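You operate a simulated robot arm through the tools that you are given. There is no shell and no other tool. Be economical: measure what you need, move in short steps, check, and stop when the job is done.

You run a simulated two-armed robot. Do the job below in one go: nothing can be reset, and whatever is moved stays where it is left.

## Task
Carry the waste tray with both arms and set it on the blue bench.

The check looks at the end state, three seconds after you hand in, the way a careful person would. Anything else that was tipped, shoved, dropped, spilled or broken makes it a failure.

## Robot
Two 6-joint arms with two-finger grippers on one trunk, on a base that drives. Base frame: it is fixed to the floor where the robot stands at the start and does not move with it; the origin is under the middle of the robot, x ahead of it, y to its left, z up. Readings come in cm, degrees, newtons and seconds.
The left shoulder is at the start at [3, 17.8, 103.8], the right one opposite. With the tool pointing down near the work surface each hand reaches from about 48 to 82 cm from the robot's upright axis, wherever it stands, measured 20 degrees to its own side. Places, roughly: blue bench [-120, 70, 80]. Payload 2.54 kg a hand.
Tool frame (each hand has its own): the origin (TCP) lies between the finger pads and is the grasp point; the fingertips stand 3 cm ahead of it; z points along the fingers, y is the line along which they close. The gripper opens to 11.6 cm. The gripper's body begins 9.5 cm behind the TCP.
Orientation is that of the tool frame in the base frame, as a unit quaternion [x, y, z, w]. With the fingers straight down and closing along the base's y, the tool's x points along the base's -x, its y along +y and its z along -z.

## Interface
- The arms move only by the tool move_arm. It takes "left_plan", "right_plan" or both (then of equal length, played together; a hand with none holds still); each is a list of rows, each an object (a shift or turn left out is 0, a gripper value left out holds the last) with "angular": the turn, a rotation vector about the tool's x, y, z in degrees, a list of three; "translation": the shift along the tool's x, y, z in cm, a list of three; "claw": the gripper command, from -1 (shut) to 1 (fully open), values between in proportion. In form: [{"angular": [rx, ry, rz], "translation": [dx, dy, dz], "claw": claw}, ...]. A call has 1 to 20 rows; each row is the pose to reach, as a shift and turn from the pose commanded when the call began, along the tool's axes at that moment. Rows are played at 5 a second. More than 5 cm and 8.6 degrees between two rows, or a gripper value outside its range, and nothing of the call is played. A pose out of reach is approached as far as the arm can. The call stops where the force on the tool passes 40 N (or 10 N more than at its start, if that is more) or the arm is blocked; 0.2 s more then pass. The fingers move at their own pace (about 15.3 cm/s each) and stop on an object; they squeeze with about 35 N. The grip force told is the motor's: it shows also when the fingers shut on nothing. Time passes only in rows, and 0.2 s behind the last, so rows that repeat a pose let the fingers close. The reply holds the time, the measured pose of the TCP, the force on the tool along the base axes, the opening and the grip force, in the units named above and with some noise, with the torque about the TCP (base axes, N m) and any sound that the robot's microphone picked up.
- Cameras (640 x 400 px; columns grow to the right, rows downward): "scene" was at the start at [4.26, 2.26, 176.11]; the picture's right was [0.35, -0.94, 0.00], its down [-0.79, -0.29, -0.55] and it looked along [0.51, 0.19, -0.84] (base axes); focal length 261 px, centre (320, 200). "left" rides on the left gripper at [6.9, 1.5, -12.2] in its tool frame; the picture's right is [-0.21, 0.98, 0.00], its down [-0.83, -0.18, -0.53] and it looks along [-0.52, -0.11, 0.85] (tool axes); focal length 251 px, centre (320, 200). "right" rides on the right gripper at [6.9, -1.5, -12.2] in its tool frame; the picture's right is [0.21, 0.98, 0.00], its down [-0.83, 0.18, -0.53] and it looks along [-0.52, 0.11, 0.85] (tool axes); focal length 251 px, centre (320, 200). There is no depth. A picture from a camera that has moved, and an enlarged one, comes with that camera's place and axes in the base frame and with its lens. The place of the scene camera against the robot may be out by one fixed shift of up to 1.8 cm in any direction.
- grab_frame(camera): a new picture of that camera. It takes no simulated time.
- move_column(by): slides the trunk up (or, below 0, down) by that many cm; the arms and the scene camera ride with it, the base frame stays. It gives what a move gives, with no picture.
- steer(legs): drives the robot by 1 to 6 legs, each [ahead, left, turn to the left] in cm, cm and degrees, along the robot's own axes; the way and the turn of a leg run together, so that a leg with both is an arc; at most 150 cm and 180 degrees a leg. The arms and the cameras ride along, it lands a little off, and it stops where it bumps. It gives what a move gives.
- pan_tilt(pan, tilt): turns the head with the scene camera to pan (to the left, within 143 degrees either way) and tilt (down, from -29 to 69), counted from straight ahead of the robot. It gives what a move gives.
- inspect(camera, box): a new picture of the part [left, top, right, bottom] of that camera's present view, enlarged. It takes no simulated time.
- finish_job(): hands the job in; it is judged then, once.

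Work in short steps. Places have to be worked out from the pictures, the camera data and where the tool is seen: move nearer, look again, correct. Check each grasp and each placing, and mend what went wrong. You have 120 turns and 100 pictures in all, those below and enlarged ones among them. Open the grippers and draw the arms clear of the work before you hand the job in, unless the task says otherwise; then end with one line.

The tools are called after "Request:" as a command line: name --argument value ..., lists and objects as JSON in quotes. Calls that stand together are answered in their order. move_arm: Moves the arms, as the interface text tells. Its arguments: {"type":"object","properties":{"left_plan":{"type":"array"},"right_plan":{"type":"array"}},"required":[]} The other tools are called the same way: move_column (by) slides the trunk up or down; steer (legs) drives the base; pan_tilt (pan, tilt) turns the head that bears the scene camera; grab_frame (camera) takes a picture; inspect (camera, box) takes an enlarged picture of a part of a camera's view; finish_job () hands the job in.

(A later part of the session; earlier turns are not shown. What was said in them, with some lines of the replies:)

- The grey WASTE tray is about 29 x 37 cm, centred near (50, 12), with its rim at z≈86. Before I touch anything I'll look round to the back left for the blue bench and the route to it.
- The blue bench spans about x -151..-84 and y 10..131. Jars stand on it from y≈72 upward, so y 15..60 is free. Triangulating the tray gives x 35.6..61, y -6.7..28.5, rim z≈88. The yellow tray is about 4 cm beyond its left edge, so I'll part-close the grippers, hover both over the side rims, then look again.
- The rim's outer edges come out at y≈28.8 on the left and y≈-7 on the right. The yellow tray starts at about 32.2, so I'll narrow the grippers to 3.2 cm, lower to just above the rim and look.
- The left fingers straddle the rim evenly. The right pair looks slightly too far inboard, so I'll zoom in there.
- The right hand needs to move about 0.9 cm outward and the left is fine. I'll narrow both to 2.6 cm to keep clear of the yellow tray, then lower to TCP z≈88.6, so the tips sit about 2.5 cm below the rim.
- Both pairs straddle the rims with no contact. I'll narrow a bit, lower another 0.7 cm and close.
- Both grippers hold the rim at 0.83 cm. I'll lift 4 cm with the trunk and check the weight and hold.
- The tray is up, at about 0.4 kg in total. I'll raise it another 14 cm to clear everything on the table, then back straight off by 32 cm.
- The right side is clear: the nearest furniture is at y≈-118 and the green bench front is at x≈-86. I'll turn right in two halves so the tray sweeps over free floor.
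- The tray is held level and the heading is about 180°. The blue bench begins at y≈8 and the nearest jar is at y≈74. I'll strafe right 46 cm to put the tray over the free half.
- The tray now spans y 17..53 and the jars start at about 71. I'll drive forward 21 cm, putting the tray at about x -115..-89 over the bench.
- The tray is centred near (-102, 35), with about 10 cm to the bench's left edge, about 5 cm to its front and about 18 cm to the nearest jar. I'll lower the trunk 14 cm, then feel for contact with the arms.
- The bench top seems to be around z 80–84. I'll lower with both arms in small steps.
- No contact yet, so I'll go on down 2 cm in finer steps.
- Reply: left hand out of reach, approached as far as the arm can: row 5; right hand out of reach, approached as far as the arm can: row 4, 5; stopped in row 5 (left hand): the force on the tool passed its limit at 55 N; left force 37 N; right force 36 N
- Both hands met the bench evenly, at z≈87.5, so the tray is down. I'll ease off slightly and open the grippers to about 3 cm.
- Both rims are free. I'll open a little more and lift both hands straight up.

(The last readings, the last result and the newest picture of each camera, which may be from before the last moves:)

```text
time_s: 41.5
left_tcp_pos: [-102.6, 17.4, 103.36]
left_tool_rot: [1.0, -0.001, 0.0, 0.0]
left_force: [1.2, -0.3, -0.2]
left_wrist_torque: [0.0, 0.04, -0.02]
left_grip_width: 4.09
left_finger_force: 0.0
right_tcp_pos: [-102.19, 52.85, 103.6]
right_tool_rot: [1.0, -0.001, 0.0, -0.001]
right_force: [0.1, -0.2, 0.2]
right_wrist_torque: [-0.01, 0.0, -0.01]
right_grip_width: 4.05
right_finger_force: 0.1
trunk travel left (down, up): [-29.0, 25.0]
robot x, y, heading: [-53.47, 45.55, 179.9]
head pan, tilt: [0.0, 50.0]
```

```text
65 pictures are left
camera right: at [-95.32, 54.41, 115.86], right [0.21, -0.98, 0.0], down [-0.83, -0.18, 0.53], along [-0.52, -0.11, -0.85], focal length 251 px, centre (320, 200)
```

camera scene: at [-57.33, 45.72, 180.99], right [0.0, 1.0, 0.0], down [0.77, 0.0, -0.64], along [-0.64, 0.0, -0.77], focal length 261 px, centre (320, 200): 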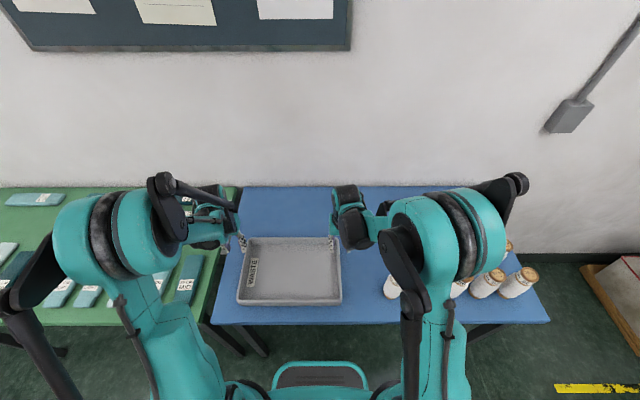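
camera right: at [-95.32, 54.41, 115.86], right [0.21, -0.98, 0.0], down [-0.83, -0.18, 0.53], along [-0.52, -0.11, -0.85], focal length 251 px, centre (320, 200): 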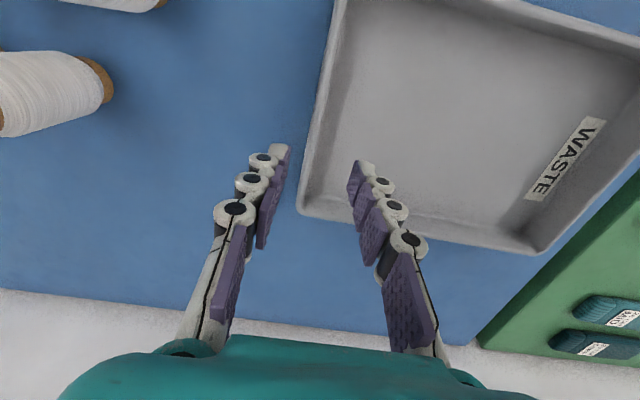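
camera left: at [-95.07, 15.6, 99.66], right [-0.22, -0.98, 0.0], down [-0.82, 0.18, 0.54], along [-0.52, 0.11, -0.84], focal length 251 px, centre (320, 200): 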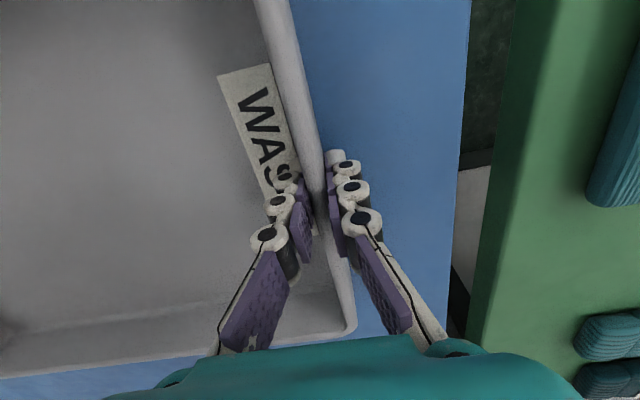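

The tray sits flat and square on the bench, and the hands are clear. I'll back off 25 cm, open fully and take a last look.

Request:
steer --legs '[[-25, 0, 0]]'

Request:
move_arm --left_plan '[{"claw": 1}, {"claw": 1}, {"claw": 1}]' --right_plan '[{"claw": 1}, {"claw": 1}, {"claw": 1}]'

Request:
grab_frame --camera "scene"

Request:
pan_tilt --pan 143 --tilt 40

Request:
grab_frame --camera "scene"

Request:
pan_tilt --pan -143 --tilt 40

Request:
grab_frame --camera "scene"

```text
time_s: 43.3
left_tcp_pos: [-77.93, 17.19, 103.35]
left_tool_rot: [1.0, -0.001, 0.001, 0.0]
left_force: [-0.1, -0.2, 0.6]
left_wrist_torque: [0.03, 0.02, -0.02]
left_grip_width: 4.04
left_finger_force: 0.0
right_tcp_pos: [-77.46, 52.87, 103.45]
right_tool_rot: [1.0, 0.0, 0.001, -0.001]
right_force: [0.7, 0.5, -0.4]
right_wrist_torque: [-0.02, 0.03, 0.0]
right_grip_width: 4.05
right_finger_force: 0.0
trunk travel left (down, up): [-29.0, 25.0]
robot x, y, heading: [-28.8, 45.88, 179.8]
head pan, tilt: [0.0, 50.0]
```

```text
time_s: 44.1
left_tcp_pos: [-78.03, 17.33, 103.27]
left_tool_rot: [1.0, -0.001, 0.0, 0.001]
left_force: [0.2, 0.1, 0.6]
left_wrist_torque: [-0.02, 0.0, 0.01]
left_grip_width: 11.61
left_finger_force: 0.0
right_tcp_pos: [-77.59, 52.85, 103.48]
right_tool_rot: [1.0, 0.0, 0.002, -0.001]
right_force: [0.5, -1.0, 0.1]
right_wrist_torque: [-0.01, 0.0, 0.01]
right_grip_width: 11.62
right_finger_force: 0.0
trunk travel left (down, up): [-29.0, 25.0]
robot x, y, heading: [-28.85, 45.75, 180.0]
head pan, tilt: [0.0, 50.0]
```

```text
64 pictures are left
camera scene: at [-32.91, 45.61, 180.98], right [0.0, 1.0, 0.0], down [0.77, 0.0, -0.64], along [-0.64, 0.0, -0.77], focal length 261 px, centre (320, 200)
```

scene: 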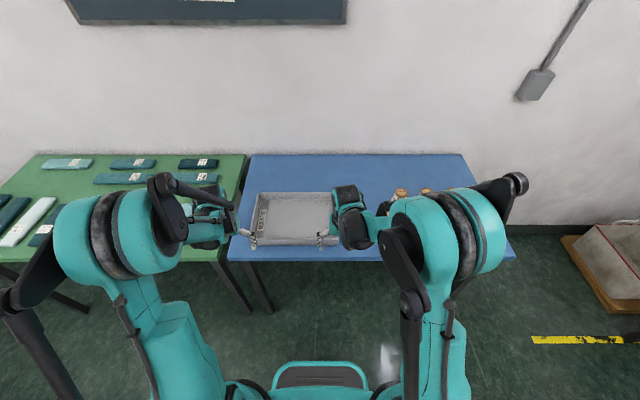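

```text
time_s: 46.3
left_tcp_pos: [-77.93, 17.21, 103.25]
left_tool_rot: [1.0, -0.001, 0.002, 0.0]
left_force: [0.1, 0.0, 0.1]
left_wrist_torque: [0.0, 0.0, -0.01]
left_grip_width: 11.6
left_finger_force: 0.0
right_tcp_pos: [-77.64, 52.79, 103.42]
right_tool_rot: [1.0, 0.0, 0.001, -0.001]
right_force: [0.8, 0.3, 0.1]
right_wrist_torque: [0.01, 0.01, -0.02]
right_grip_width: 11.61
right_finger_force: 0.1
trunk travel left (down, up): [-29.0, 25.0]
robot x, y, heading: [-28.85, 45.66, 179.7]
head pan, tilt: [143.0, 40.0]
```

```text
63 pictures are left
camera scene: at [-18.38, 40.47, 182.41], right [-0.6, -0.8, 0.0], down [-0.51, 0.39, -0.77], along [0.61, -0.46, -0.64], focal length 261 px, centre (320, 200)
```

scene: 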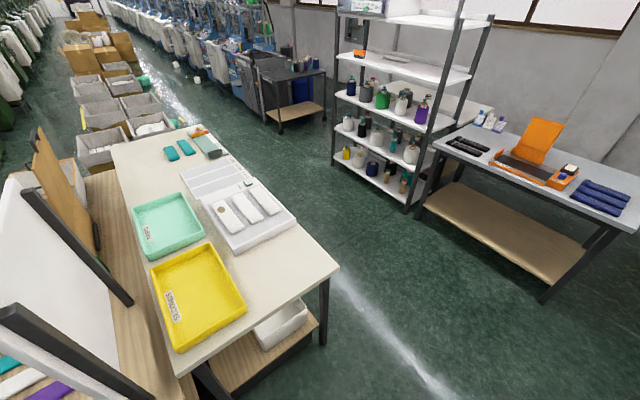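

```text
time_s: 50.3
left_tcp_pos: [-78.01, 17.24, 103.21]
left_tool_rot: [1.0, -0.001, 0.0, 0.0]
left_force: [0.7, -0.5, 0.0]
left_wrist_torque: [0.02, 0.02, -0.04]
left_grip_width: 11.58
left_finger_force: 0.0
right_tcp_pos: [-77.6, 52.83, 103.49]
right_tool_rot: [1.0, -0.001, 0.002, 0.0]
right_force: [-0.8, -0.2, -0.9]
right_wrist_torque: [-0.05, 0.03, -0.02]
right_grip_width: 11.59
right_finger_force: 0.0
trunk travel left (down, up): [-29.0, 25.0]
robot x, y, heading: [-28.42, 45.5, 180.0]
head pan, tilt: [-143.0, 40.0]
```

```text
62 pictures are left
camera scene: at [-18.36, 50.71, 182.41], right [0.6, -0.8, 0.0], down [-0.51, -0.39, -0.77], along [0.61, 0.46, -0.64], focal length 261 px, centre (320, 200)
```

scene: 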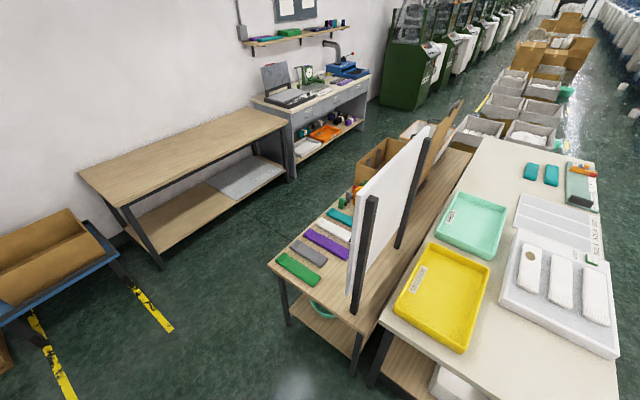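

The tray sits flat on the blue bench, nothing else looks disturbed, and the grippers are open and clear, so I'm handing in.

Request:
finish_job

```text
The job is handed in.
```

I carried the waste tray with both arms and set it flat on the blue bench, clear of the jars; nothing else looks disturbed in the final pictures.
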